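You operate a simulated robot arm through the tools that you are given. There is no shell and no other tool. Be economical: measure what you need, move in short steps, check, and stop when the job is done.

Carry out the task below with a simulated two-armed robot. There is one attempt and no reset: what you move stays moved.

TASK
On the dining table top, fold the blue cloth in half.

The check looks at the end state, three seconds after you hand in, the way a careful person would. Anything else that was tipped, shoved, dropped, spilled or broken makes it a failure. Flat cloth is picked up by pressing the open fingertips on it (5 to 10 N) and closing them slowly along it; thin cloth reads only 2 to 8 mm in the jaws.

THE ROBOT
Two 7-joint arms with two-finger parallel grippers on one trunk, on a base that drives. Base frame: it is fixed to the floor where the robot stands at the start and does not move with it; the origin is under the middle of the robot, x ahead of it, y to its left, z up. Readings come in m, rad, newtons and seconds.
The left shoulder is at the start at [0.07, 0.163, 1.07], the right one opposite. Places, roughly: dining table top [1.1, -0.2, 0.8]. Payload 3.43 kg a hand.
The TCP of each hand is the grasp point between the finger pads, 0.034 m short of the fingertips. In the tool frame z runs along the fingers and y along their closing line. Largest opening 0.128 m; finger width 0.024, thickness 0.012; the body of the gripper, 0.048 by 0.13 m, starts 0.096 m behind the TCP.
Orientation is that of the tool frame in the base frame, as [roll, pitch, yaw] about the fixed x, y, z axes, in that order (R = Rz(yaw) Ry(pitch) Rx(roll)). With the fingers straight down and closing along the base's y, the tool's x points along the base's -x, its y along +y and its z along -z.

THE INTERFACE
- The arms move only by the tool nudge_tool. It takes "left_steps", "right_steps" or both (then of equal length, played together; a hand with none holds still); each is text: rows parted by semicolons, each of 7 numbers parted by spaces: the shift along the base's x, y, z in m, then the turn, a rotation vector about the base's x, y, z in rad, then the finger opening in m, from 0 to 0.128. In form: x y z rx ry rz claw; .... A call has 1 to 12 rows; each row shifts and turns the commanded pose from where the row before left it. Each row takes 0.2 s and may step no farther than 0.05 m and 0.15 rad from the row before; otherwise, or with a gripper value out of range, the whole call is refused. Where a pose cannot be reached the arm comes as near as it can. A force on the tool above 40 N (or 10 N above the force at the start of the call, whichever is more), or a blocked arm, ends the call early, and 0.2 s more pass. The fingers move at their own pace (about 0.153 m/s each) and stop on an object; they squeeze with about 28 N. The grip force told is the motor's: it shows also when the fingers shut on nothing. Time passes only in rows, and 0.2 s behind the last, so rows that do not move let the fingers close. It gives the time, the measured TCP pose, the force on the tool (base axes), the opening and the grip force at its end, in the units of the frame above (readings bear some noise), and new pictures: "pictures" is both (left out), scene, wrist or none (wrist: the cameras of the hands that moved).
- Cameras (640 x 400 px; columns grow to the right, rows downward): "scene" is now at [0.1371, -0.0024, 1.2958]; the picture's right is [-0.05, -1.00, 0.00], its down [-0.72, 0.03, -0.69] and it looks along [0.69, -0.03, -0.72] (base axes); focal length 258 px, centre (320, 200). "left" rides on the left gripper at [-0.036, 0, -0.098] in its tool frame; the picture's right is [0.00, -1.00, 0.00], its down [0.97, 0.00, -0.24] and it looks along [0.24, 0.00, 0.97] (tool axes); focal length 218 px, centre (320, 200). "right" rides on the right gripper at [-0.036, 0, -0.098] in its tool frame; the picture's right is [0.00, -1.00, 0.00], its down [0.97, 0.00, -0.24] and it looks along [0.24, 0.00, 0.97] (tool axes); focal length 218 px, centre (320, 200).
- raise_lower(by): slides the trunk up (or, below 0, down) by that many m; the arms and the scene camera ride with it, the base frame stays. It gives what a move gives, with no picture.
- drive_base(legs): drives the robot by 1 to 6 legs, each [ahead, left, turn to the left] in m, m and rad, along the robot's own axes; the way and the turn of a leg run together, so that a leg with both is an arc; at most 1.5 m and 3.142 rad a leg. The arms and the cameras ride along, it lands a little off, and it stops where it bumps. It gives what a move gives, and a new picture of the scene camera.
- pan_tilt(pan, tilt): turns the head with the scene camera to pan (to the left, within 1.501 rad either way) and tilt (down, from -0.506 to 1.204), counted from straight ahead of the robot. It gives what a move gives, and a new picture of the scene camera.
- probe_pixels(camera, pixels): for up to 12 pixels [column, row] of the newest picture of that camera ("zoom" is the newest enlarged one), the place [x, y, z] in the base frame of the surface seen there, good to about 0.002 m, but the place of the scene camera against the robot may be out by one fixed shift of up to 0.018 m in any direction. It takes no simulated time.
- close_up(camera, box): a new picture of the part [left, top, right, bottom] of that camera's present view, enlarged. It takes no simulated time.
- finish_job(): hands the job in; it is judged then, once.

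Go step by step. Measure first, check grasps and placings, and put right what went wrong. The budget is 80 turns and 150 pictures, counting those below and the enlarged ones. Unless the task says otherwise, let go and move clear before handing in, and close with one line.

The tools are called after ">>>" by a JSON object that holds its "fn" and its "kwargs". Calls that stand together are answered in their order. nudge_tool: Moves the arms, as the interface text tells. Its arguments: {"type":"object","properties":{"left_steps":{"type":"string"},"right_steps":{"type":"string"},"pictures":{"type":"string","enum":["both","scene","wrist","none"]}},"required":[]} The other tools are called the same way: raise_lower (by) slides the trunk up or down; drive_base (legs) drives the base; pan_tilt (pan, tilt) turns the head that bears the scene camera; probe_pixels (camera, pixels) gives the place of the surface under pixels of a picture; close_up (camera, box) takes an enlarged picture of a part of a camera's view; finish_job () hands the job in.

At the start:

```text
clock: 0.0
left_position: [0.6495, 0.3151, 0.922]
left_orientation: [3.14, -0.001, -3.138]
left_wrist_force: [-0.4, 0.3, -0.4]
left_grip_width: 0.1282
left_gripper_force: 0.1
right_position: [0.6478, -0.2843, 0.9337]
right_orientation: [-3.141, 0.0, -3.141]
right_wrist_force: [0.3, 0.5, 0.3]
right_grip_width: 0.128
right_gripper_force: 0.0
trunk travel left (down, up): [-0.55, 0.39]
robot x, y, heading: [0.0045, -0.0021, 0.001]
head pan, tilt: [-0.045, 0.81]
```

scene: 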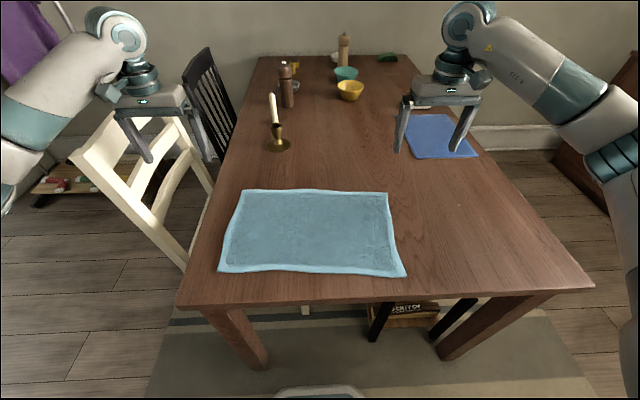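
right: 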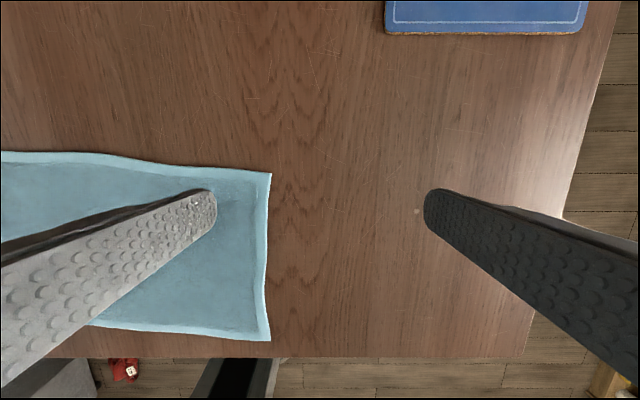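
left: 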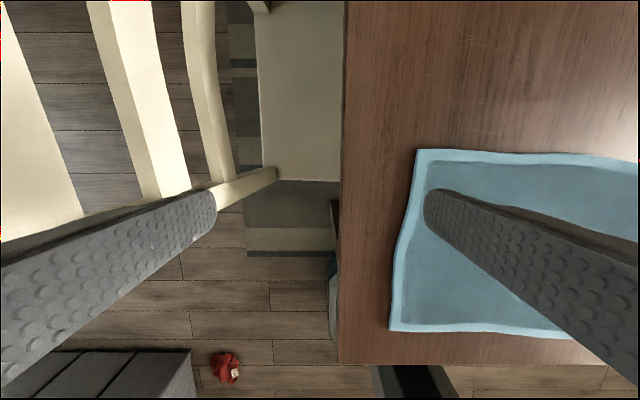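

The light-blue cloth lies at pixels (218-405, 188-278); the darker blue item at (440,135) looks like a rigid mat with a cork edge. I'll measure the cloth's corners and edges first.

>>> {"fn": "probe_pixels", "kwargs": {"camera": "scene", "pixels": [[243, 191], [387, 194], [404, 276], [220, 271], [315, 191], [312, 274], [231, 230], [396, 235], [312, 230], [300, 300], [440, 230], [440, 150]]}}

>>> {"fn": "probe_pixels", "kwargs": {"camera": "right", "pixels": [[268, 175], [268, 338], [330, 250], [100, 325], [60, 155]]}}

>>> {"fn": "probe_pixels", "kwargs": {"camera": "left", "pixels": [[418, 152], [392, 328], [370, 250], [500, 332], [520, 155]]}}

>>> {"fn": "close_up", "kwargs": {"camera": "scene", "box": [200, 100, 500, 288]}}

```text
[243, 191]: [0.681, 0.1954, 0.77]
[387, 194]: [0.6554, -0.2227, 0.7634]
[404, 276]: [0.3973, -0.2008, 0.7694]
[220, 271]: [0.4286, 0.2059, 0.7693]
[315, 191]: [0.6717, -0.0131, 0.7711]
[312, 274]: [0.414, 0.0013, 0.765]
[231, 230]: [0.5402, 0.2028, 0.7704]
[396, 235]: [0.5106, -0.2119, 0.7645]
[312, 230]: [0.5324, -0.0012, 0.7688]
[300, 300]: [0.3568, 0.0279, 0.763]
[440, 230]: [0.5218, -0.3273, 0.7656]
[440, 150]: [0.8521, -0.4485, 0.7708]
```

```text
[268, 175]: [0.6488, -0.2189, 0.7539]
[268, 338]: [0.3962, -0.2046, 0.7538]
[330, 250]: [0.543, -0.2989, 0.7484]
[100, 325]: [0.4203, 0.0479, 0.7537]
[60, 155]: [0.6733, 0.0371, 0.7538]
```

```text
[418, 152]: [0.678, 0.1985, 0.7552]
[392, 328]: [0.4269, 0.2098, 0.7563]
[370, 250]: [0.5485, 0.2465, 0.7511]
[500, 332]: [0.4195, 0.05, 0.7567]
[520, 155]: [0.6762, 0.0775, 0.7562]
```

```text
2.13 times, centred on (350, 194) of scene
```

zoom: 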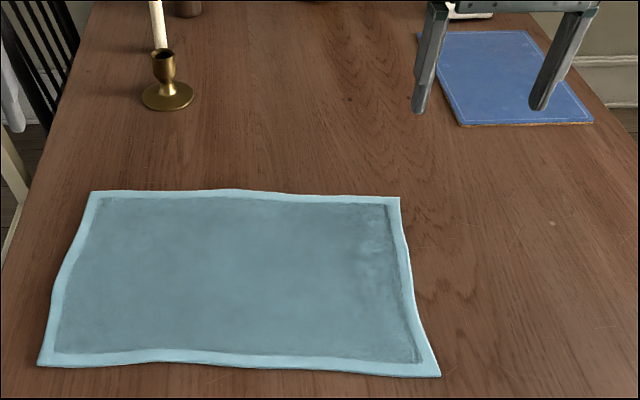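

The wrist readings put the table at z≈0.75 and the cloth at ≈0.755. Its far corners are (0.678, 0.199) and (0.649, −0.219), its near corners (0.427, 0.210) and (0.396, −0.205). I'll fold the far edge over onto the near edge with both hands, so first I back off a little for reach and yaw both grippers by 90°.

>>> {"fn": "drive_base", "kwargs": {"legs": [[-0.1, 0, 0]]}}

>>> {"fn": "nudge_tool", "kwargs": {"left_steps": "0 0 0 0 0 -0.1428 0.06;0 0 0 0 0 -0.1428 0.06;0 0 0 0 0 -0.1428 0.06;0 0 0 0 0 -0.1428 0.06;0 0 0 0 0 -0.1428 0.06;0 0 0 0 0 -0.1428 0.06;0 0 0 0 0 -0.1428 0.06;0 0 0 0 0 -0.1428 0.06;0 0 0 0 0 -0.1428 0.06;0 0 0 0 0 -0.1428 0.06;0 0 0 0 0 -0.1428 0.06;0 0 0 0 0 0 0.06", "right_steps": "0 0 0 0 0 0.1428 0.06;0 0 0 0 0 0.1428 0.06;0 0 0 0 0 0.1428 0.06;0 0 0 0 0 0.1428 0.06;0 0 0 0 0 0.1428 0.06;0 0 0 0 0 0.1428 0.06;0 0 0 0 0 0.1428 0.06;0 0 0 0 0 0.1428 0.06;0 0 0 0 0 0.1428 0.06;0 0 0 0 0 0.1428 0.06;0 0 0 0 0 0.1428 0.06;0 0 0 0 0 0 0.06", "pictures": "both"}}

```text
clock: 1.2
left_position: [0.5475, 0.3152, 0.9225]
left_orientation: [-3.141, 0.001, 3.141]
left_wrist_force: [-0.8, -0.3, 1.0]
left_grip_width: 0.1281
left_gripper_force: 0.0
right_position: [0.5457, -0.2838, 0.9331]
right_orientation: [3.142, 0.0, -3.142]
right_wrist_force: [-0.1, -0.1, 0.7]
right_grip_width: 0.1281
right_gripper_force: 0.0
trunk travel left (down, up): [-0.55, 0.39]
robot x, y, heading: [-0.1022, 0.0035, -0.003]
head pan, tilt: [-0.045, 0.81]
```

scene: 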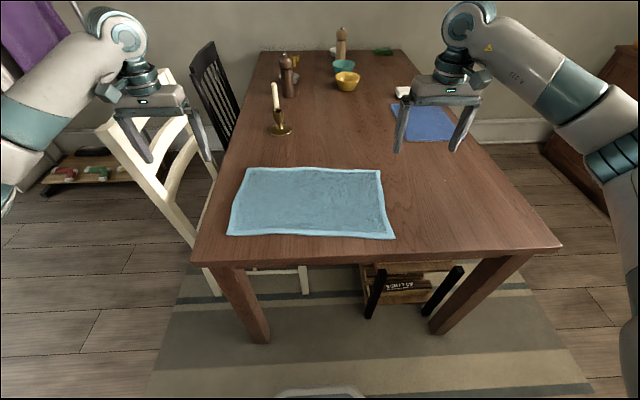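

```text
clock: 3.8
left_position: [0.5489, 0.3148, 0.9228]
left_orientation: [3.141, 0.0, 1.571]
left_wrist_force: [0.5, 0.4, -0.5]
left_grip_width: 0.06
left_gripper_force: 0.0
right_position: [0.5473, -0.2839, 0.9331]
right_orientation: [3.141, -0.001, -2.428]
right_wrist_force: [0.3, 0.3, 0.3]
right_grip_width: 0.0598
right_gripper_force: 0.0
right hand out of reach, approached as far as the arm can: row 6, 7, 8, 9, 10, 11
trunk travel left (down, up): [-0.55, 0.39]
robot x, y, heading: [-0.1023, 0.0021, -0.002]
head pan, tilt: [-0.045, 0.81]
```

scene: 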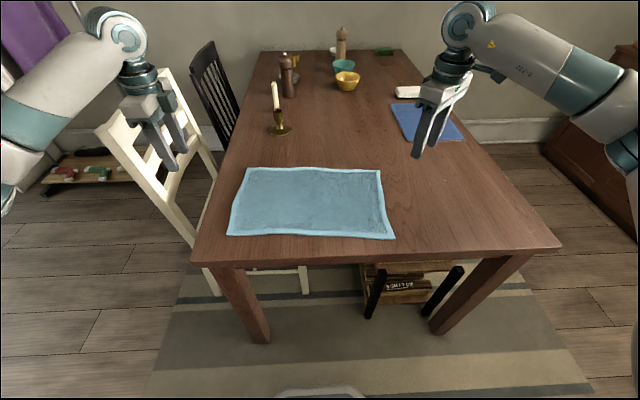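
right: 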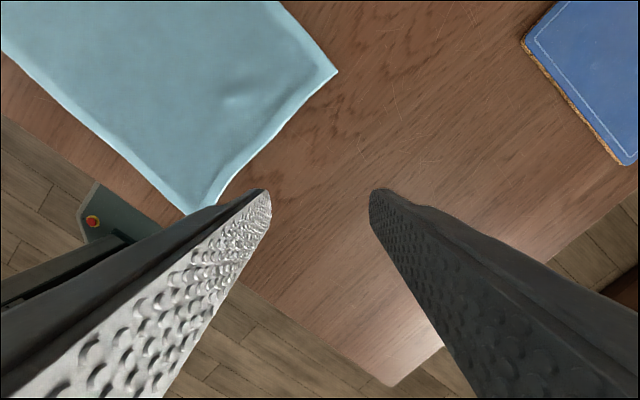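
left: 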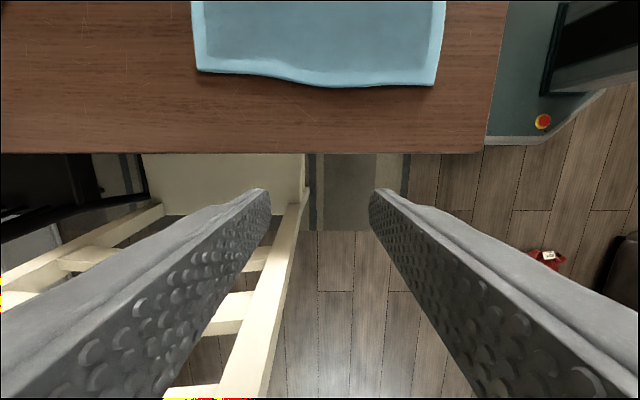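

The left hand yawed fully, but the right one is limited at +45°, so I'll turn it the other way. First I move both hands in a little and see how the command follows.

>>> {"fn": "nudge_tool", "kwargs": {"right_steps": "0 0 0 0 0 -0.15 0.06;0 0 0 0 0 -0.15 0.06;0 0 0 0 0 -0.15 0.06;0 0 0 0 0 -0.15 0.06;0 0 0 0 0 -0.15 0.06;0 0 0 0 0 -0.15 0.06;0 0 0 0 0 -0.15 0.06;0 0 0 0 0 -0.15 0.06;0 0 0 0 0 -0.15 0.06;0 0 0 0 0 -0.15 0.06;0 0 0 0 0 -0.15 0.06;0 0 0 0 0 -0.15 0.06", "pictures": "none"}}

```text
clock: 6.4
left_position: [0.549, 0.3156, 0.9227]
left_orientation: [-3.141, 0.001, 1.571]
left_wrist_force: [-0.5, 0.4, -0.1]
left_grip_width: 0.0603
left_gripper_force: 0.1
right_position: [0.5472, -0.2841, 0.9326]
right_orientation: [-3.141, -0.001, 2.052]
right_wrist_force: [0.1, -0.8, -0.8]
right_grip_width: 0.06
right_gripper_force: 0.1
trunk travel left (down, up): [-0.55, 0.39]
robot x, y, heading: [-0.0984, 0.0015, -0.005]
head pan, tilt: [-0.045, 0.81]
```

The right hand is 0.48 rad short of the wanted yaw. I'll finish that turn and bring both hands above the far edge near the corners.

>>> {"fn": "nudge_tool", "kwargs": {"left_steps": "0.0216 -0.028 -0.0166 0 0.02 0 0.05;0.0216 -0.028 -0.0166 0 0.02 0 0.05;0.0216 -0.028 -0.0166 0 0.02 0 0.05;0.0216 -0.028 -0.0166 0 0.02 0 0.05;0.0216 -0.028 -0.0166 0 0.02 0 0.05;0 0 0 0 0 0 0.05", "right_steps": "0.0168 0.0178 -0.0185 0 0 -0.0962 0.05;0.0168 0.0178 -0.0185 0 0 -0.0962 0.05;0.0168 0.0178 -0.0185 0 0 -0.0962 0.05;0.0168 0.0178 -0.0185 0 0 -0.0962 0.05;0.0168 0.0178 -0.0185 0 0 -0.0962 0.05;0 0 0 0 0.1 0 0.05"}}

```text
clock: 7.8
left_position: [0.6546, 0.1768, 0.8388]
left_orientation: [-3.042, 0.001, 1.571]
left_wrist_force: [0.8, 0.0, -0.2]
left_grip_width: 0.0498
left_gripper_force: 0.1
right_position: [0.6299, -0.1942, 0.842]
right_orientation: [-3.039, 0.001, 1.574]
right_wrist_force: [0.4, 0.1, 0.4]
right_grip_width: 0.0499
right_gripper_force: 0.0
trunk travel left (down, up): [-0.55, 0.39]
robot x, y, heading: [-0.1, -0.0011, -0.0]
head pan, tilt: [-0.045, 0.81]
```

scene: 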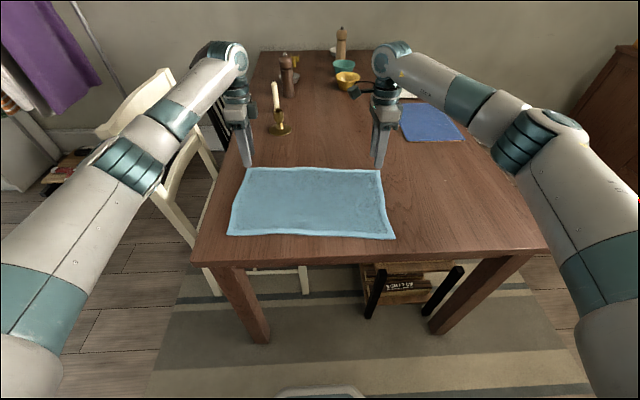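
right: 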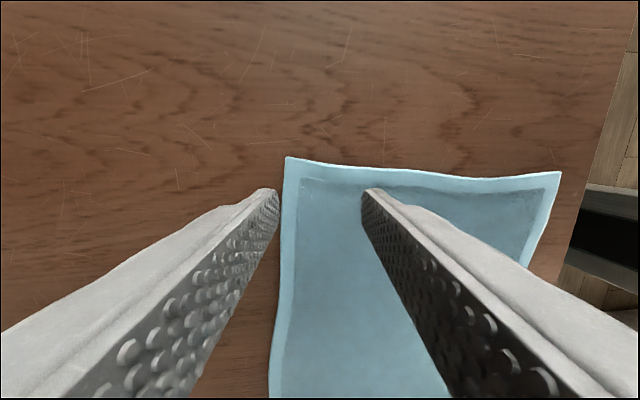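
left: 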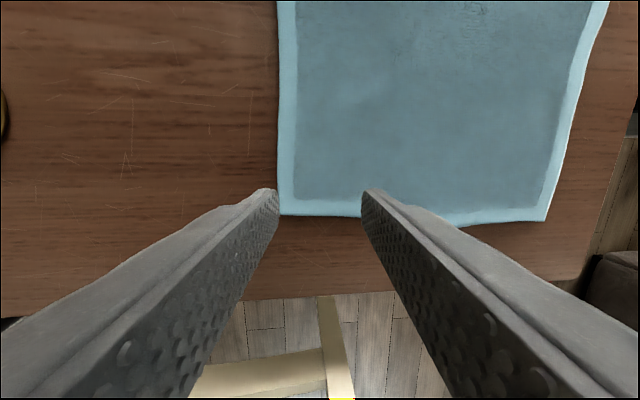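

Both hands hover with the far edge between the fingers, seen near column 280 in both wrist views. I'll probe the exact edge positions there.

>>> {"fn": "probe_pixels", "kwargs": {"camera": "right", "pixels": [[289, 160], [286, 175], [284, 188], [291, 188], [282, 230], [558, 174], [270, 150]]}}

>>> {"fn": "probe_pixels", "kwargs": {"camera": "left", "pixels": [[281, 212], [281, 180], [284, 188], [281, 150], [545, 218], [250, 150]]}}

```text
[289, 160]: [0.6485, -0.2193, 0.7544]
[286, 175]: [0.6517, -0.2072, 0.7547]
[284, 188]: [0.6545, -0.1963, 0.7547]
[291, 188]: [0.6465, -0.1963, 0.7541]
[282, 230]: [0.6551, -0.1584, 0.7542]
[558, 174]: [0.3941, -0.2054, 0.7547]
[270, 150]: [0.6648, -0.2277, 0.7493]
```

```text
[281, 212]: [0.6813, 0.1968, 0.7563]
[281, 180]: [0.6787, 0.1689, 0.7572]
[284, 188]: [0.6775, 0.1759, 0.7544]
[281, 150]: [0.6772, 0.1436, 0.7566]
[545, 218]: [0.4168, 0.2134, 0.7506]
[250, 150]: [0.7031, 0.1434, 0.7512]
```

Far edge: x≈0.680 on the left and ≈0.6545 on the right. I'll shift both hands 8 mm outward so the outer finger just clears the edge, and descend to just above the surface.

>>> {"fn": "nudge_tool", "kwargs": {"left_steps": "0.008 0 -0.022 0 0 0 0.05;0 0 -0.02 0 0 0 0.05;0 0 -0.004 0 0 0 0.05;0 0 0 0 0 0 0.05", "right_steps": "0.008 0 -0.024 0 0 0 0.05;0 0 -0.02 0 0 0 0.05;0 0 -0.005 0 0 0 0.05;0 0 0 0 0 0 0.05", "pictures": "wrist"}}

```text
clock: 8.8
left_position: [0.6626, 0.1741, 0.7925]
left_orientation: [-3.04, -0.001, 1.569]
left_wrist_force: [0.2, 0.4, 1.2]
left_grip_width: 0.0498
left_gripper_force: 0.0
right_position: [0.6389, -0.1966, 0.792]
right_orientation: [-3.041, 0.0, 1.574]
right_wrist_force: [-0.8, 0.4, -0.5]
right_grip_width: 0.05
right_gripper_force: 0.0
trunk travel left (down, up): [-0.55, 0.39]
robot x, y, heading: [-0.0977, 0.0005, 0.004]
head pan, tilt: [-0.045, 0.81]
```

right: 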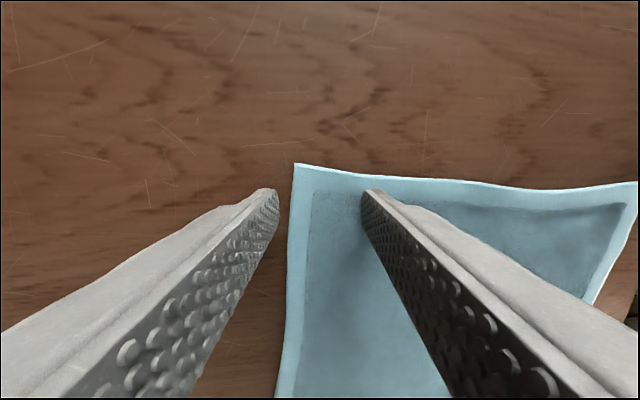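
left: 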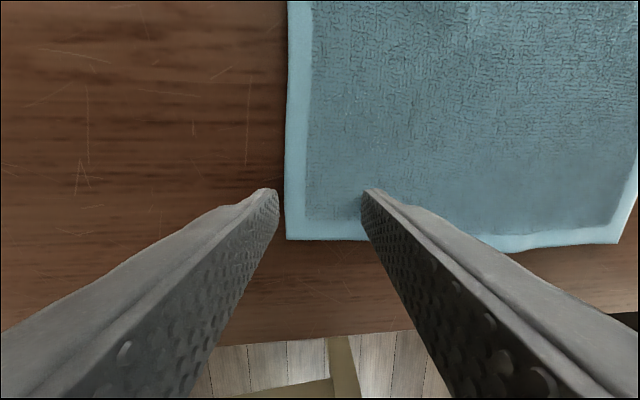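

The outer fingers sit just beyond the edge and the inner ones are over the cloth. I'll press down in small steps and watch the force.

>>> {"fn": "nudge_tool", "kwargs": {"left_steps": "0 0 -0.002 0 0 0 0.05;0 0 -0.002 0 0 0 0.05;0 0 -0.001 0 0 0 0.05", "right_steps": "0 0 -0.002 0 0 0 0.05;0 0 -0.002 0 0 0 0.05;0 0 -0.001 0 0 0 0.05", "pictures": "none"}}

```text
clock: 9.6
left_position: [0.6628, 0.1745, 0.7896]
left_orientation: [-3.039, -0.001, 1.57]
left_wrist_force: [-0.3, -0.1, 0.2]
left_grip_width: 0.0502
left_gripper_force: 0.0
right_position: [0.6393, -0.1954, 0.7877]
right_orientation: [-3.041, -0.002, 1.575]
right_wrist_force: [-0.1, -1.9, 4.0]
right_grip_width: 0.05
right_gripper_force: 0.1
trunk travel left (down, up): [-0.55, 0.39]
robot x, y, heading: [-0.0995, 0.001, -0.001]
head pan, tilt: [-0.045, 0.81]
```

The right hand is touching at 4 N; the left needs a little more.

>>> {"fn": "nudge_tool", "kwargs": {"left_steps": "0 0 -0.002 0 0 0 0.05;0 0 -0.001 0 0 0 0.05", "right_steps": "0 0 -0.001 0 0 0 0.05;0 0 0 0 0 0 0.05", "pictures": "none"}}

```text
clock: 10.2
left_position: [0.6635, 0.1759, 0.7879]
left_orientation: [-3.043, -0.001, 1.571]
left_wrist_force: [1.3, -0.6, 6.7]
left_grip_width: 0.0503
left_gripper_force: 0.1
right_position: [0.6388, -0.1957, 0.7871]
right_orientation: [-3.044, 0.001, 1.574]
right_wrist_force: [0.8, -2.0, 9.8]
right_grip_width: 0.0503
right_gripper_force: 0.5
trunk travel left (down, up): [-0.55, 0.39]
robot x, y, heading: [-0.1019, -0.0012, -0.0]
head pan, tilt: [-0.045, 0.81]
```

Both press at 7–10 N. I'll close slowly.

>>> {"fn": "nudge_tool", "kwargs": {"left_steps": "0 0 0 0 0 0 0.045;0 0 0 0 0 0 0.04;0 0 0 0 0 0 0.035;0 0 0 0 0 0 0.03;0 0 0 0 0 0 0.025;0 0 0 0 0 0 0.02;0 0 0 0 0 0 0.015;0 0 0 0 0 0 0.01;0 0 0 0 0 0 0.005;0 0 0 0 0 0 0;0 0 0 0 0 0 0", "right_steps": "0 0 0 0 0 0 0.045;0 0 0 0 0 0 0.04;0 0 0 0 0 0 0.035;0 0 0 0 0 0 0.03;0 0 0 0 0 0 0.025;0 0 0 0 0 0 0.02;0 0 0 0 0 0 0.015;0 0 0 0 0 0 0.01;0 0 0 0 0 0 0.005;0 0 0 0 0 0 0;0 0 0 0 0 0 0", "pictures": "both"}}

```text
clock: 12.6
left_position: [0.6618, 0.1759, 0.786]
left_orientation: [-3.044, 0.002, 1.571]
left_wrist_force: [-1.4, -1.6, 3.4]
left_grip_width: 0.0047
left_gripper_force: 28.0
right_position: [0.6395, -0.196, 0.7874]
right_orientation: [-3.043, 0.0, 1.574]
right_wrist_force: [-1.4, 1.7, 6.0]
right_grip_width: 0.0057
right_gripper_force: 28.4
trunk travel left (down, up): [-0.55, 0.39]
robot x, y, heading: [-0.0991, -0.0018, 0.001]
head pan, tilt: [-0.045, 0.81]
```

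scene: 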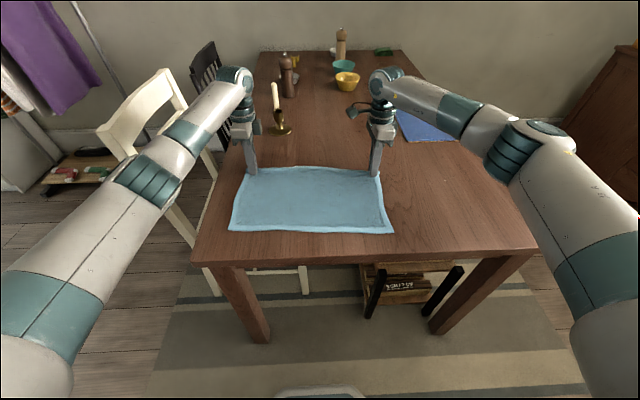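
right: 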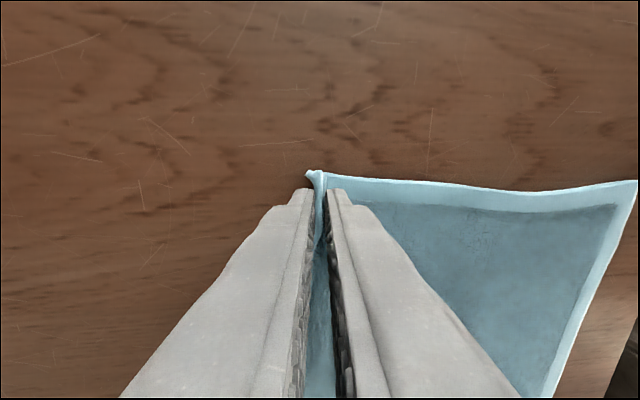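
left: 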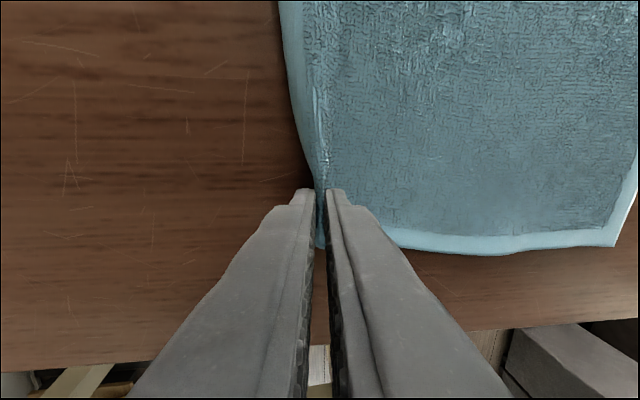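

Both jaws hold cloth (4.7 and 5.7 mm, 28 N). I'll lift a few cm to check the hold.

>>> {"fn": "nudge_tool", "kwargs": {"left_steps": "0 0 0.015 0 0 0 0;-0.003 0 0.015 0 0 0 0;-0.005 0 0.015 0 0 0 0;0 0 0 0 0 0 0", "right_steps": "0 0 0.015 0 0 0 0;-0.003 0 0.015 0 0 0 0;-0.005 0 0.015 0 0 0 0;0 0 0 0 0 0 0", "pictures": "both"}}

>>> {"fn": "close_up", "kwargs": {"camera": "scene", "box": [210, 110, 410, 240]}}

```text
clock: 13.6
left_position: [0.6563, 0.175, 0.8292]
left_orientation: [-3.039, 0.001, 1.571]
left_wrist_force: [0.3, 0.1, 0.2]
left_grip_width: 0.0047
left_gripper_force: 28.8
right_position: [0.6323, -0.1945, 0.8281]
right_orientation: [-3.041, 0.001, 1.574]
right_wrist_force: [0.5, -0.2, 0.2]
right_grip_width: 0.006
right_gripper_force: 27.9
trunk travel left (down, up): [-0.55, 0.39]
robot x, y, heading: [-0.1045, -0.0016, 0.005]
head pan, tilt: [-0.045, 0.81]
```

scene: 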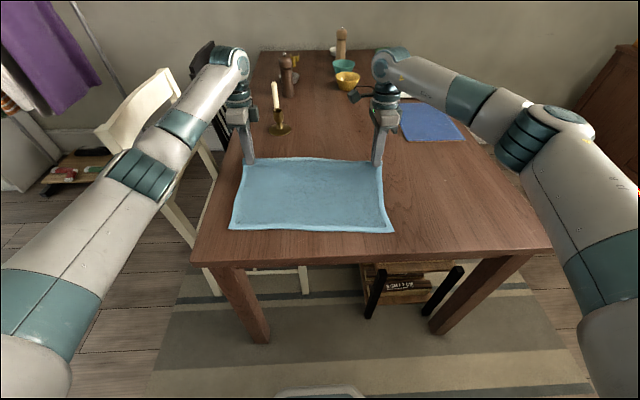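
right: 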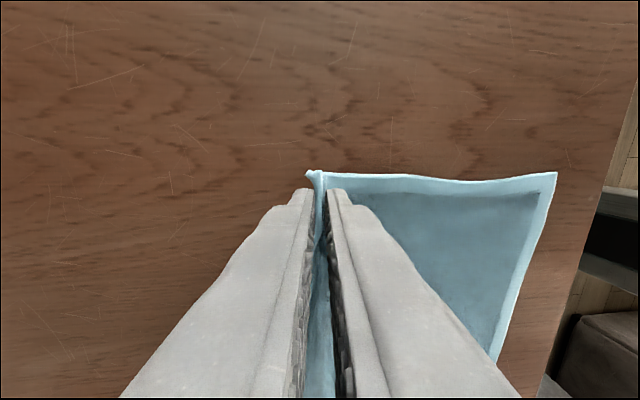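
left: 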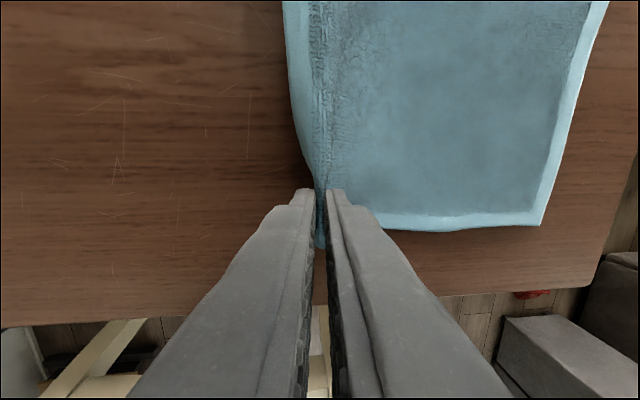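

```text
3.08 times, centred on (310, 175) of scene
```

zoom: 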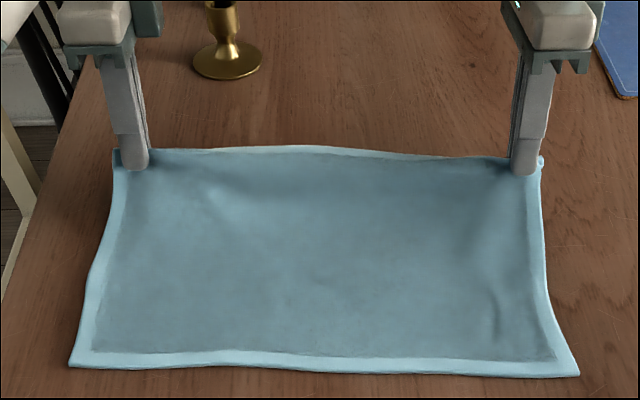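

The hold is good and the edge came up with both hands. Before folding I'll check how the edge sits in the jaws.

>>> {"fn": "close_up", "kwargs": {"camera": "right", "box": [260, 150, 420, 250]}}

>>> {"fn": "close_up", "kwargs": {"camera": "left", "box": [250, 130, 410, 260]}}

```text
4.00 times, centred on (340, 200) of right
```

zoom: 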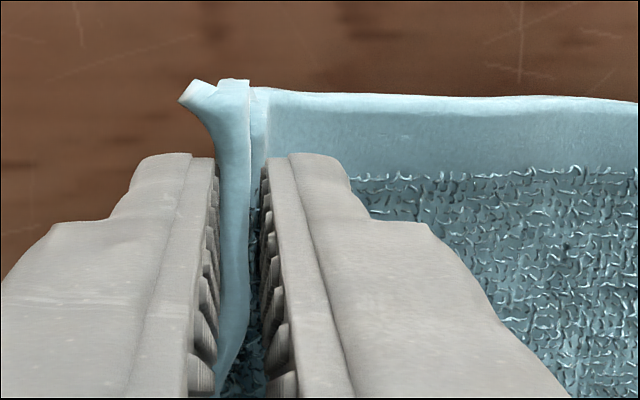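

```text
3.08 times, centred on (330, 195) of left
```

zoom: 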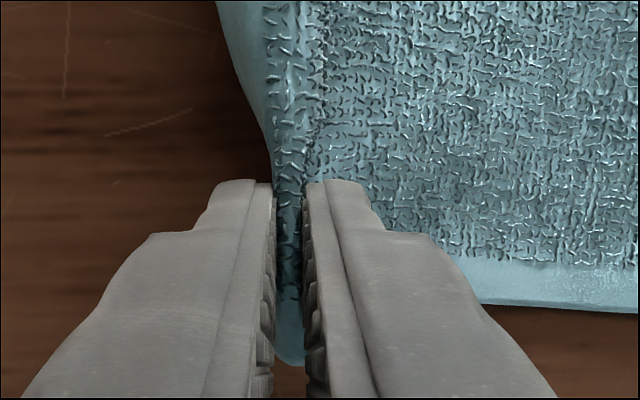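

In the jaws the cloth is a doubled ridge about 2 cm high, which would leave a turned-back hem after the fold. It's cheap to lay it back and re-grip with a smaller opening right at the edge, so I'll do that.

>>> {"fn": "nudge_tool", "kwargs": {"left_steps": "0.005 0 -0.015 0 0 0 0;0.003 0 -0.015 0 0 0 0;0 0 -0.009 0 0 0 0;0 0 0 0 0 0 0.02;0 0 0 0 0 0 0.05;0 0 0 0 0 0 0.06;0 0 0.02 0 0 0 0.06;0 0 0.03 0 0 0 0.06;0 0 0 0 0 0 0.06", "right_steps": "0.005 0 -0.015 0 0 0 0;0.003 0 -0.015 0 0 0 0;0 0 -0.009 0 0 0 0;0 0 0 0 0 0 0.02;0 0 0 0 0 0 0.05;0 0 0 0 0 0 0.06;0 0 0.02 0 0 0 0.06;0 0 0.03 0 0 0 0.06;0 0 0 0 0 0 0.06"}}

```text
clock: 15.6
left_position: [0.6666, 0.1756, 0.8392]
left_orientation: [-3.039, 0.0, 1.571]
left_wrist_force: [-0.9, -0.1, -0.1]
left_grip_width: 0.0601
left_gripper_force: 0.0
right_position: [0.6402, -0.1951, 0.8399]
right_orientation: [-3.041, 0.0, 1.575]
right_wrist_force: [-0.2, 0.6, 0.7]
right_grip_width: 0.0601
right_gripper_force: 0.0
trunk travel left (down, up): [-0.55, 0.39]
robot x, y, heading: [-0.1018, -0.0019, -0.002]
head pan, tilt: [-0.045, 0.81]
```

scene: 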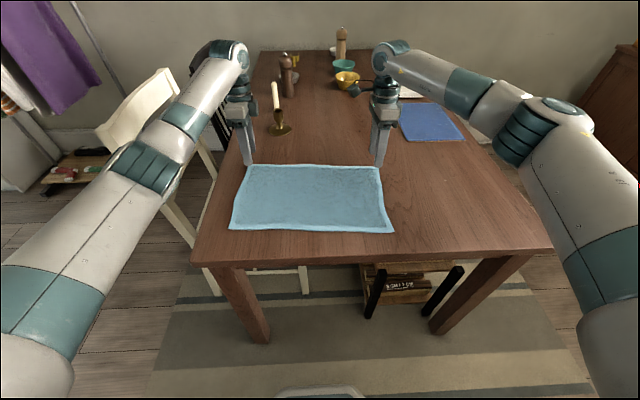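
right: 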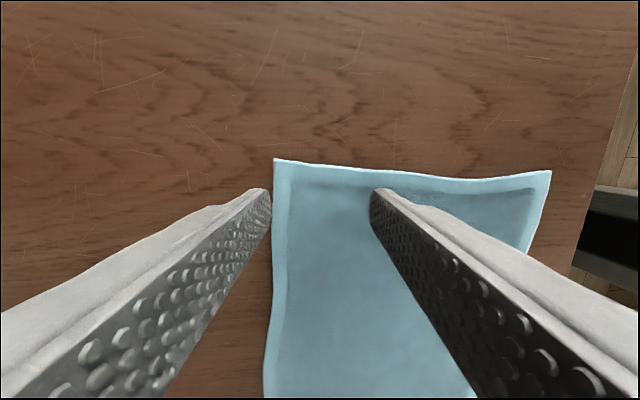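
left: 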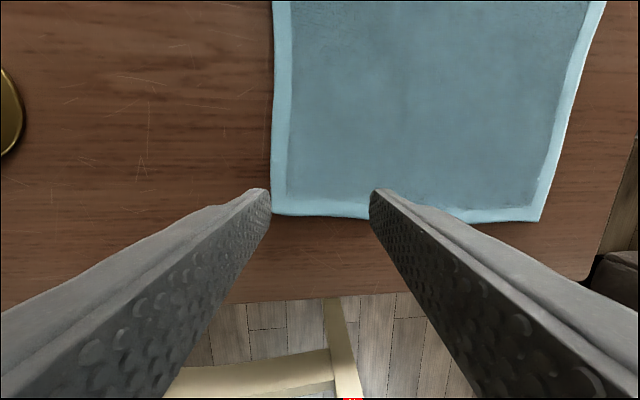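

The cloth sprang back flat, so the material recovers well. I'll probe the edges again for a narrower grip.

>>> {"fn": "probe_pixels", "kwargs": {"camera": "right", "pixels": [[276, 161], [275, 188], [278, 188], [274, 230], [548, 173], [525, 240]]}}

>>> {"fn": "probe_pixels", "kwargs": {"camera": "left", "pixels": [[274, 210], [275, 180], [278, 170], [278, 120], [538, 218], [572, 90]]}}

```text
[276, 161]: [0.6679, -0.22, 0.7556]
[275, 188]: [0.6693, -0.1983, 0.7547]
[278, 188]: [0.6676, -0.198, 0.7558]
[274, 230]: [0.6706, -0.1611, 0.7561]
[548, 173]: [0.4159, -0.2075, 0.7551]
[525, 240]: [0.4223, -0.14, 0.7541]
```

```text
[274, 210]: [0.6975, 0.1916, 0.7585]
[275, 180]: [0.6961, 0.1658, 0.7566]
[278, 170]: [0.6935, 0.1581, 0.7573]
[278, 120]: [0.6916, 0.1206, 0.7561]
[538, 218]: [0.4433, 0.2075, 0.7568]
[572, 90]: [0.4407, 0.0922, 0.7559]
```

The cloth has shifted about 17 mm away, still flat: edges are now at x≈0.6965 (left) and ≈0.669 (right). I'll re-approach with a 26 mm opening and a bit more tilt so the outer finger blocks the edge.

>>> {"fn": "nudge_tool", "kwargs": {"left_steps": "0.0135 0 0 0 0.05 0 0.04;0.0135 0 0 0 0.05 0 0.026;0 0 -0.024 0 0 0 0.026;0 0 -0.02 0 0 0 0.026;0 0 -0.004 0 0 0 0.026;0 0 0 0 0 0 0.026", "right_steps": "0.013 0 0 0 0.05 0 0.04;0.013 0 0 0 0.05 0 0.026;0 0 -0.024 0 0 0 0.026;0 0 -0.02 0 0 0 0.026;0 0 -0.004 0 0 0 0.026;0 0 0 0 0 0 0.026", "pictures": "wrist"}}

```text
clock: 17.0
left_position: [0.6843, 0.1772, 0.7921]
left_orientation: [-2.942, 0.0, 1.571]
left_wrist_force: [-0.3, -0.1, 0.0]
left_grip_width: 0.0262
left_gripper_force: 0.0
left hand out of reach, approached as far as the arm can: row 2
right_position: [0.6659, -0.1971, 0.7918]
right_orientation: [-2.939, 0.001, 1.575]
right_wrist_force: [0.2, -0.4, -0.1]
right_grip_width: 0.0258
right_gripper_force: 0.1
trunk travel left (down, up): [-0.55, 0.39]
robot x, y, heading: [-0.1002, -0.0015, 0.0]
head pan, tilt: [-0.045, 0.81]
```

right: 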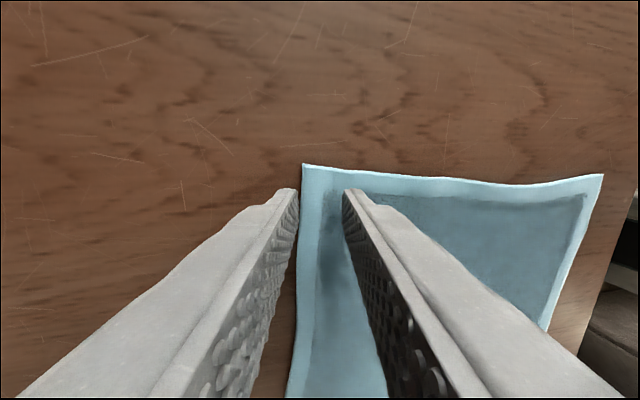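
left: 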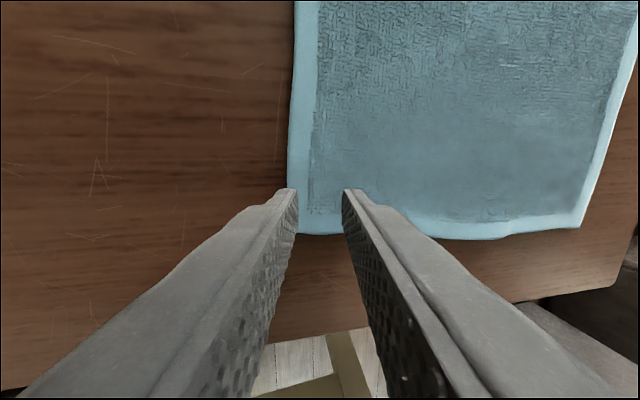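

The right hand is placed well, but the left stopped at its reach limit 9 mm short. I'll lift both slightly, drive 4 cm forward and bring the hands back relative to that.

>>> {"fn": "nudge_tool", "kwargs": {"left_steps": "0 0 0.03 0 0 0 0.026", "right_steps": "0 0 0.03 0 0 0 0.026", "pictures": "none"}}

>>> {"fn": "drive_base", "kwargs": {"legs": [[0.04, 0, 0]]}}

```text
clock: 17.4
left_position: [0.6848, 0.1756, 0.8257]
left_orientation: [-2.944, 0.0, 1.572]
left_wrist_force: [0.3, -1.5, -0.2]
left_grip_width: 0.026
left_gripper_force: 0.1
right_position: [0.6636, -0.1953, 0.824]
right_orientation: [-2.943, -0.001, 1.575]
right_wrist_force: [-1.4, 0.5, -0.1]
right_grip_width: 0.0262
right_gripper_force: 0.0
trunk travel left (down, up): [-0.55, 0.39]
robot x, y, heading: [-0.1019, -0.0004, -0.0]
head pan, tilt: [-0.045, 0.81]
```

```text
clock: 18.2
left_position: [0.7252, 0.1755, 0.8242]
left_orientation: [-2.942, 0.0, 1.571]
left_wrist_force: [0.6, -0.9, -0.5]
left_grip_width: 0.026
left_gripper_force: 0.0
right_position: [0.7046, -0.1962, 0.8211]
right_orientation: [-2.94, 0.0, 1.574]
right_wrist_force: [0.8, 0.6, -1.0]
right_grip_width: 0.0258
right_gripper_force: 0.1
trunk travel left (down, up): [-0.55, 0.39]
robot x, y, heading: [-0.0594, -0.0011, -0.001]
head pan, tilt: [-0.045, 0.81]
```

scene: 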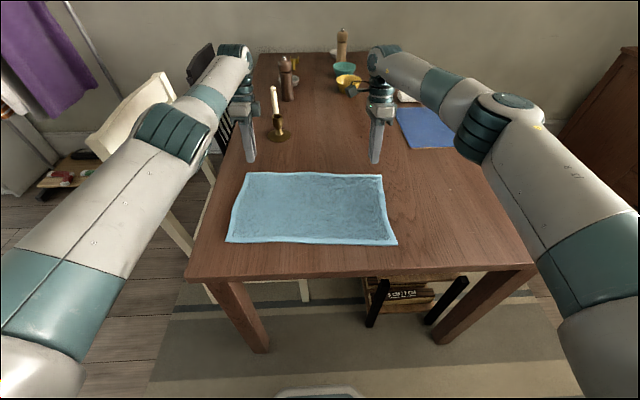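

Now I go back to x = 0.6935 (left) and 0.666 (right), then down to just above contact.

>>> {"fn": "nudge_tool", "kwargs": {"left_steps": "-0.0317 0 0 0 0 0 0.026;0 0 -0.02 0 0 0 0.026;0 0 -0.012 0 0 0 0.026;0 0 0 0 0 0 0.026", "right_steps": "-0.0386 0 0 0 0 0 0.026;0 0 -0.02 0 0 0 0.026;0 0 -0.009 0 0 0 0.026;0 0 0 0 0 0 0.026", "pictures": "wrist"}}

```text
clock: 19.2
left_position: [0.6932, 0.1757, 0.7912]
left_orientation: [-2.941, -0.001, 1.571]
left_wrist_force: [0.7, -0.9, 0.0]
left_grip_width: 0.0259
left_gripper_force: 0.0
right_position: [0.6654, -0.1952, 0.7945]
right_orientation: [-2.94, -0.002, 1.572]
right_wrist_force: [0.6, -0.1, 0.8]
right_grip_width: 0.0262
right_gripper_force: 0.1
trunk travel left (down, up): [-0.55, 0.39]
robot x, y, heading: [-0.0645, -0.0008, -0.002]
head pan, tilt: [-0.045, 0.81]
```

right: 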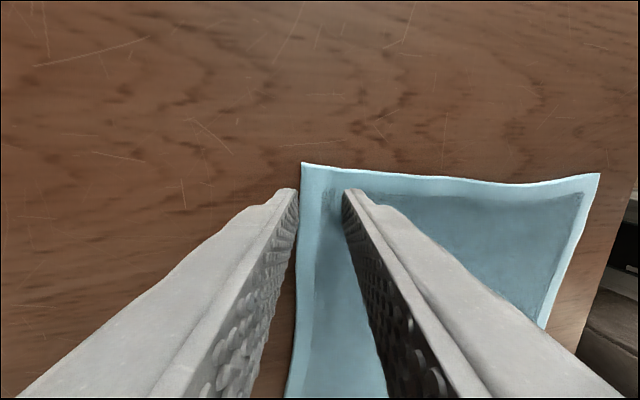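
left: 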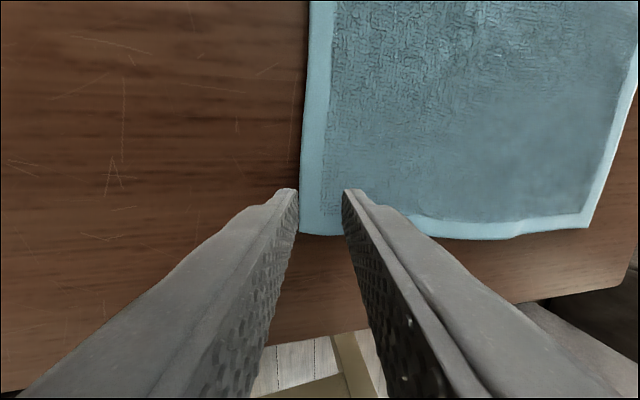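

Both outer fingers now sit right at the edge. I'll press down in small steps.

>>> {"fn": "nudge_tool", "kwargs": {"left_steps": "0 0 -0.002 0 0 0 0.026;0 0 -0.001 0 0 0 0.026;0 0 -0.001 0 0 0 0.026", "right_steps": "0 0 -0.003 0 0 0 0.026;0 0 -0.002 0 0 0 0.026;0 0 -0.001 0 0 0 0.026", "pictures": "none"}}

```text
clock: 20.0
left_position: [0.6919, 0.1759, 0.7885]
left_orientation: [-2.943, -0.001, 1.572]
left_wrist_force: [0.8, 1.1, 3.4]
left_grip_width: 0.0262
left_gripper_force: 0.2
right_position: [0.6639, -0.1966, 0.7885]
right_orientation: [-2.942, -0.001, 1.574]
right_wrist_force: [0.8, 1.2, 2.5]
right_grip_width: 0.026
right_gripper_force: 0.1
trunk travel left (down, up): [-0.55, 0.39]
robot x, y, heading: [-0.0631, -0.0012, 0.002]
head pan, tilt: [-0.045, 0.81]
```

Contact is at about 3 N on each side. I'll press 1 mm more and close slowly.

>>> {"fn": "nudge_tool", "kwargs": {"left_steps": "0 0 -0.001 0 0 0 0.026;0 0 0 0 0 0 0.022;0 0 0 0 0 0 0.018;0 0 0 0 0 0 0.014;0 0 0 0 0 0 0.01;0 0 0 0 0 0 0.007;0 0 0 0 0 0 0.004;0 0 0 0 0 0 0;0 0 0 0 0 0 0", "right_steps": "0 0 -0.001 0 0 0 0.026;0 0 0 0 0 0 0.022;0 0 0 0 0 0 0.018;0 0 0 0 0 0 0.014;0 0 0 0 0 0 0.01;0 0 0 0 0 0 0.007;0 0 0 0 0 0 0.004;0 0 0 0 0 0 0;0 0 0 0 0 0 0", "pictures": "none"}}

>>> {"fn": "close_up", "kwargs": {"camera": "right", "box": [260, 150, 420, 250]}}

>>> {"fn": "close_up", "kwargs": {"camera": "left", "box": [250, 150, 410, 250]}}

```text
clock: 22.0
left_position: [0.693, 0.1763, 0.7868]
left_orientation: [-2.941, 0.0, 1.572]
left_wrist_force: [0.8, 0.3, 2.2]
left_grip_width: 0.0001
left_gripper_force: 28.1
right_position: [0.6656, -0.1944, 0.7866]
right_orientation: [-2.941, 0.0, 1.572]
right_wrist_force: [0.3, 0.3, 0.6]
right_grip_width: 0.0041
right_gripper_force: 27.7
trunk travel left (down, up): [-0.55, 0.39]
robot x, y, heading: [-0.064, 0.0008, -0.004]
head pan, tilt: [-0.045, 0.81]
```

```text
4.00 times, centred on (340, 200) of right
```

zoom: 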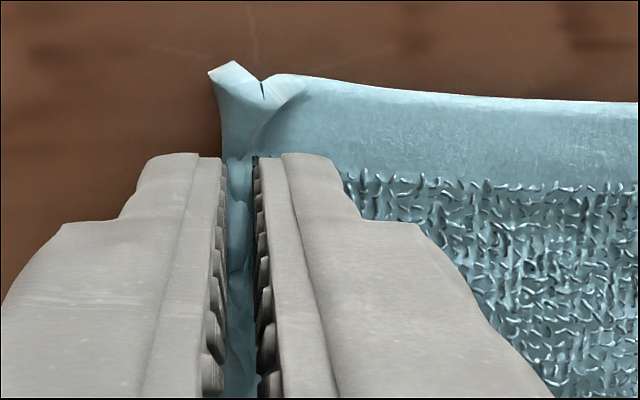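

```text
4.00 times, centred on (330, 200) of left
```

zoom: 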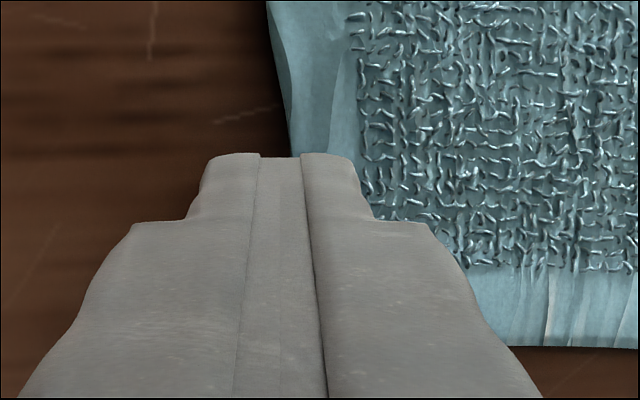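

The right hand holds (4.1 mm), but the left shut on nothing (0.1 mm). I'll open and lift the left, then look again.

>>> {"fn": "nudge_tool", "kwargs": {"left_steps": "0 0 0 0 0 0 0.015;0 0 0.01 0 0 0 0.036;0 0 0.02 0 0 0 0.036;0 0 0.02 0 0 0 0.036;0 0 0 0 0 0 0.036", "pictures": "wrist"}}

>>> {"fn": "probe_pixels", "kwargs": {"camera": "left", "pixels": [[290, 210], [290, 190], [290, 170], [293, 150], [296, 150], [300, 100], [540, 218]]}}

```text
clock: 23.2
left_position: [0.6923, 0.1755, 0.8375]
left_orientation: [-2.941, -0.001, 1.571]
left_wrist_force: [0.7, -0.4, 0.5]
left_grip_width: 0.0359
left_gripper_force: 0.1
right_position: [0.6663, -0.1958, 0.7872]
right_orientation: [-2.94, 0.0, 1.574]
right_wrist_force: [-0.8, -0.4, 1.3]
right_grip_width: 0.0038
right_gripper_force: 27.9
trunk travel left (down, up): [-0.55, 0.39]
robot x, y, heading: [-0.0632, 0.0001, -0.003]
head pan, tilt: [-0.045, 0.81]
```

left: 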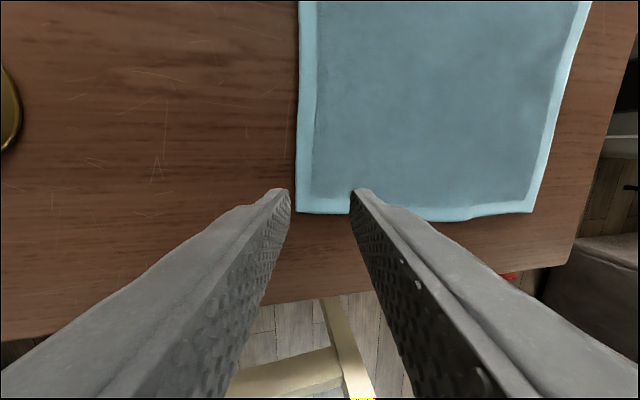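

```text
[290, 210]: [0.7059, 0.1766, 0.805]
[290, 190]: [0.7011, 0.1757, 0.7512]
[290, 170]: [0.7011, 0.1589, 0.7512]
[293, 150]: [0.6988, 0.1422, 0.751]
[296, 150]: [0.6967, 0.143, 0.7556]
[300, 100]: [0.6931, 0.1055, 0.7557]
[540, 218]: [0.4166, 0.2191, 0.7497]
```

The left edge is still at x≈0.6965. I'll retry the left with 36 mm opening, less tilt (so the inner finger presses better), 7 mm inward, and descend.

>>> {"fn": "nudge_tool", "kwargs": {"left_steps": "-0.0067 0 0 0 -0.05 0 0.036;0 0 -0.024 0 0 0 0.036;0 0 -0.02 0 0 0 0.036;0 0 -0.003 0 0 0 0.036;0 0 -0.001 0 0 0 0.036;0 0 -0.001 0 0 0 0.036;0 0 0 0 0 0 0.036", "pictures": "wrist"}}

```text
clock: 24.8
left_position: [0.6869, 0.1758, 0.7872]
left_orientation: [-2.992, 0.001, 1.57]
left_wrist_force: [2.0, -0.7, 3.6]
left_grip_width: 0.0361
left_gripper_force: 0.3
right_position: [0.6652, -0.1964, 0.7873]
right_orientation: [-2.94, -0.001, 1.575]
right_wrist_force: [-0.3, -0.2, 0.1]
right_grip_width: 0.0041
right_gripper_force: 28.5
trunk travel left (down, up): [-0.55, 0.39]
robot x, y, heading: [-0.0636, -0.0008, 0.002]
head pan, tilt: [-0.045, 0.81]
```

left: 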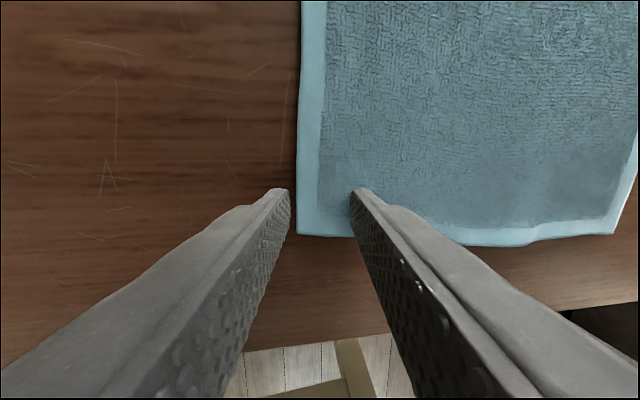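

>>> {"fn": "nudge_tool", "kwargs": {"left_steps": "0 0 -0.0015 0 0 0 0.036;0 0 0 0 0 0 0.032;0 0 0 0 0 0 0.028;0 0 0 0 0 0 0.024;0 0 0 0 0 0 0.02;0 0 0 0 0 0 0.016;0 0 0 0 0 0 0.012;0 0 0 0 0 0 0.008;0 0 0 0 0 0 0.004;0 0 0 0 0 0 0;0 0 0 0 0 0 0", "pictures": "none"}}

>>> {"fn": "close_up", "kwargs": {"camera": "left", "box": [250, 150, 410, 250]}}

```text
clock: 27.2
left_position: [0.6864, 0.1753, 0.7858]
left_orientation: [-2.992, 0.001, 1.572]
left_wrist_force: [-2.0, 0.0, 5.4]
left_grip_width: 0.005
left_gripper_force: 27.6
right_position: [0.6656, -0.1953, 0.787]
right_orientation: [-2.942, 0.001, 1.574]
right_wrist_force: [-0.3, 0.2, 1.0]
right_grip_width: 0.0039
right_gripper_force: 28.0
trunk travel left (down, up): [-0.55, 0.39]
robot x, y, heading: [-0.0583, -0.0011, -0.0]
head pan, tilt: [-0.045, 0.81]
```

```text
4.00 times, centred on (330, 200) of left
```

zoom: 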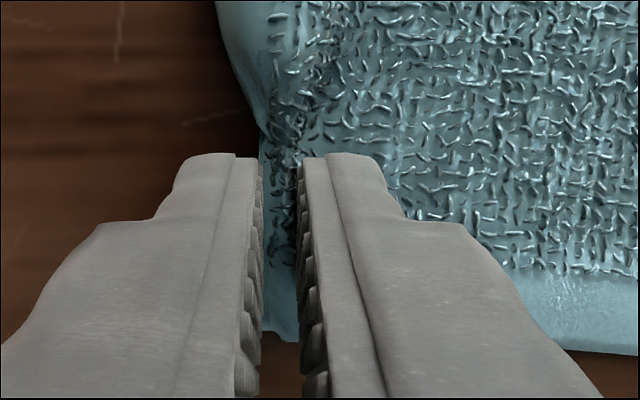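

Both hands now hold the edge (5.0 and 3.9 mm). Closing may have slid the cloth, so I'll measure where the near edge is now.

>>> {"fn": "close_up", "kwargs": {"camera": "scene", "box": [210, 140, 410, 265]}}

>>> {"fn": "close_up", "kwargs": {"camera": "left", "box": [0, 0, 640, 400]}}

>>> {"fn": "close_up", "kwargs": {"camera": "right", "box": [0, 0, 640, 400]}}

```text
3.20 times, centred on (310, 202) of scene
```

zoom: 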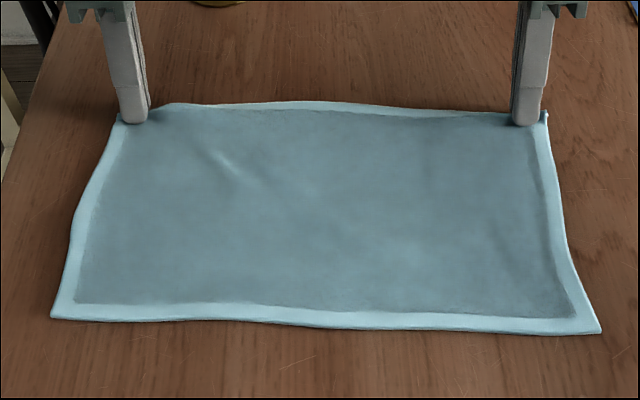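

```text
1.00 times, centred on (320, 200) of left
```

zoom: 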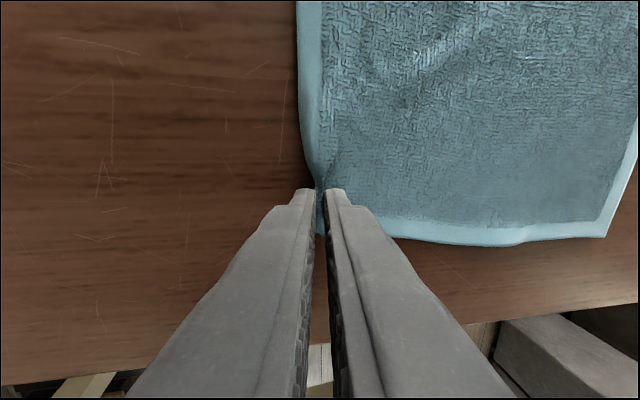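

```text
1.00 times, centred on (320, 200) of right
```

zoom: 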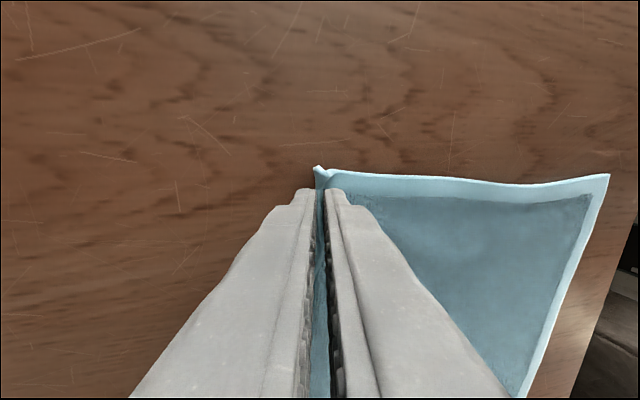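

>>> {"fn": "probe_pixels", "kwargs": {"camera": "right", "pixels": [[607, 176], [590, 220], [560, 290]]}}

>>> {"fn": "probe_pixels", "kwargs": {"camera": "left", "pixels": [[605, 233], [618, 200], [303, 100], [300, 60]]}}

```text
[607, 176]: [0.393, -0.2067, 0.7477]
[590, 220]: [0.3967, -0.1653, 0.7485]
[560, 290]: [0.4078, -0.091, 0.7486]
```

```text
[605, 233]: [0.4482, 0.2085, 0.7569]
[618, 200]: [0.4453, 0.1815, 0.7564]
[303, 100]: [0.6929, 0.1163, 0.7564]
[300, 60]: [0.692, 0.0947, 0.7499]
```

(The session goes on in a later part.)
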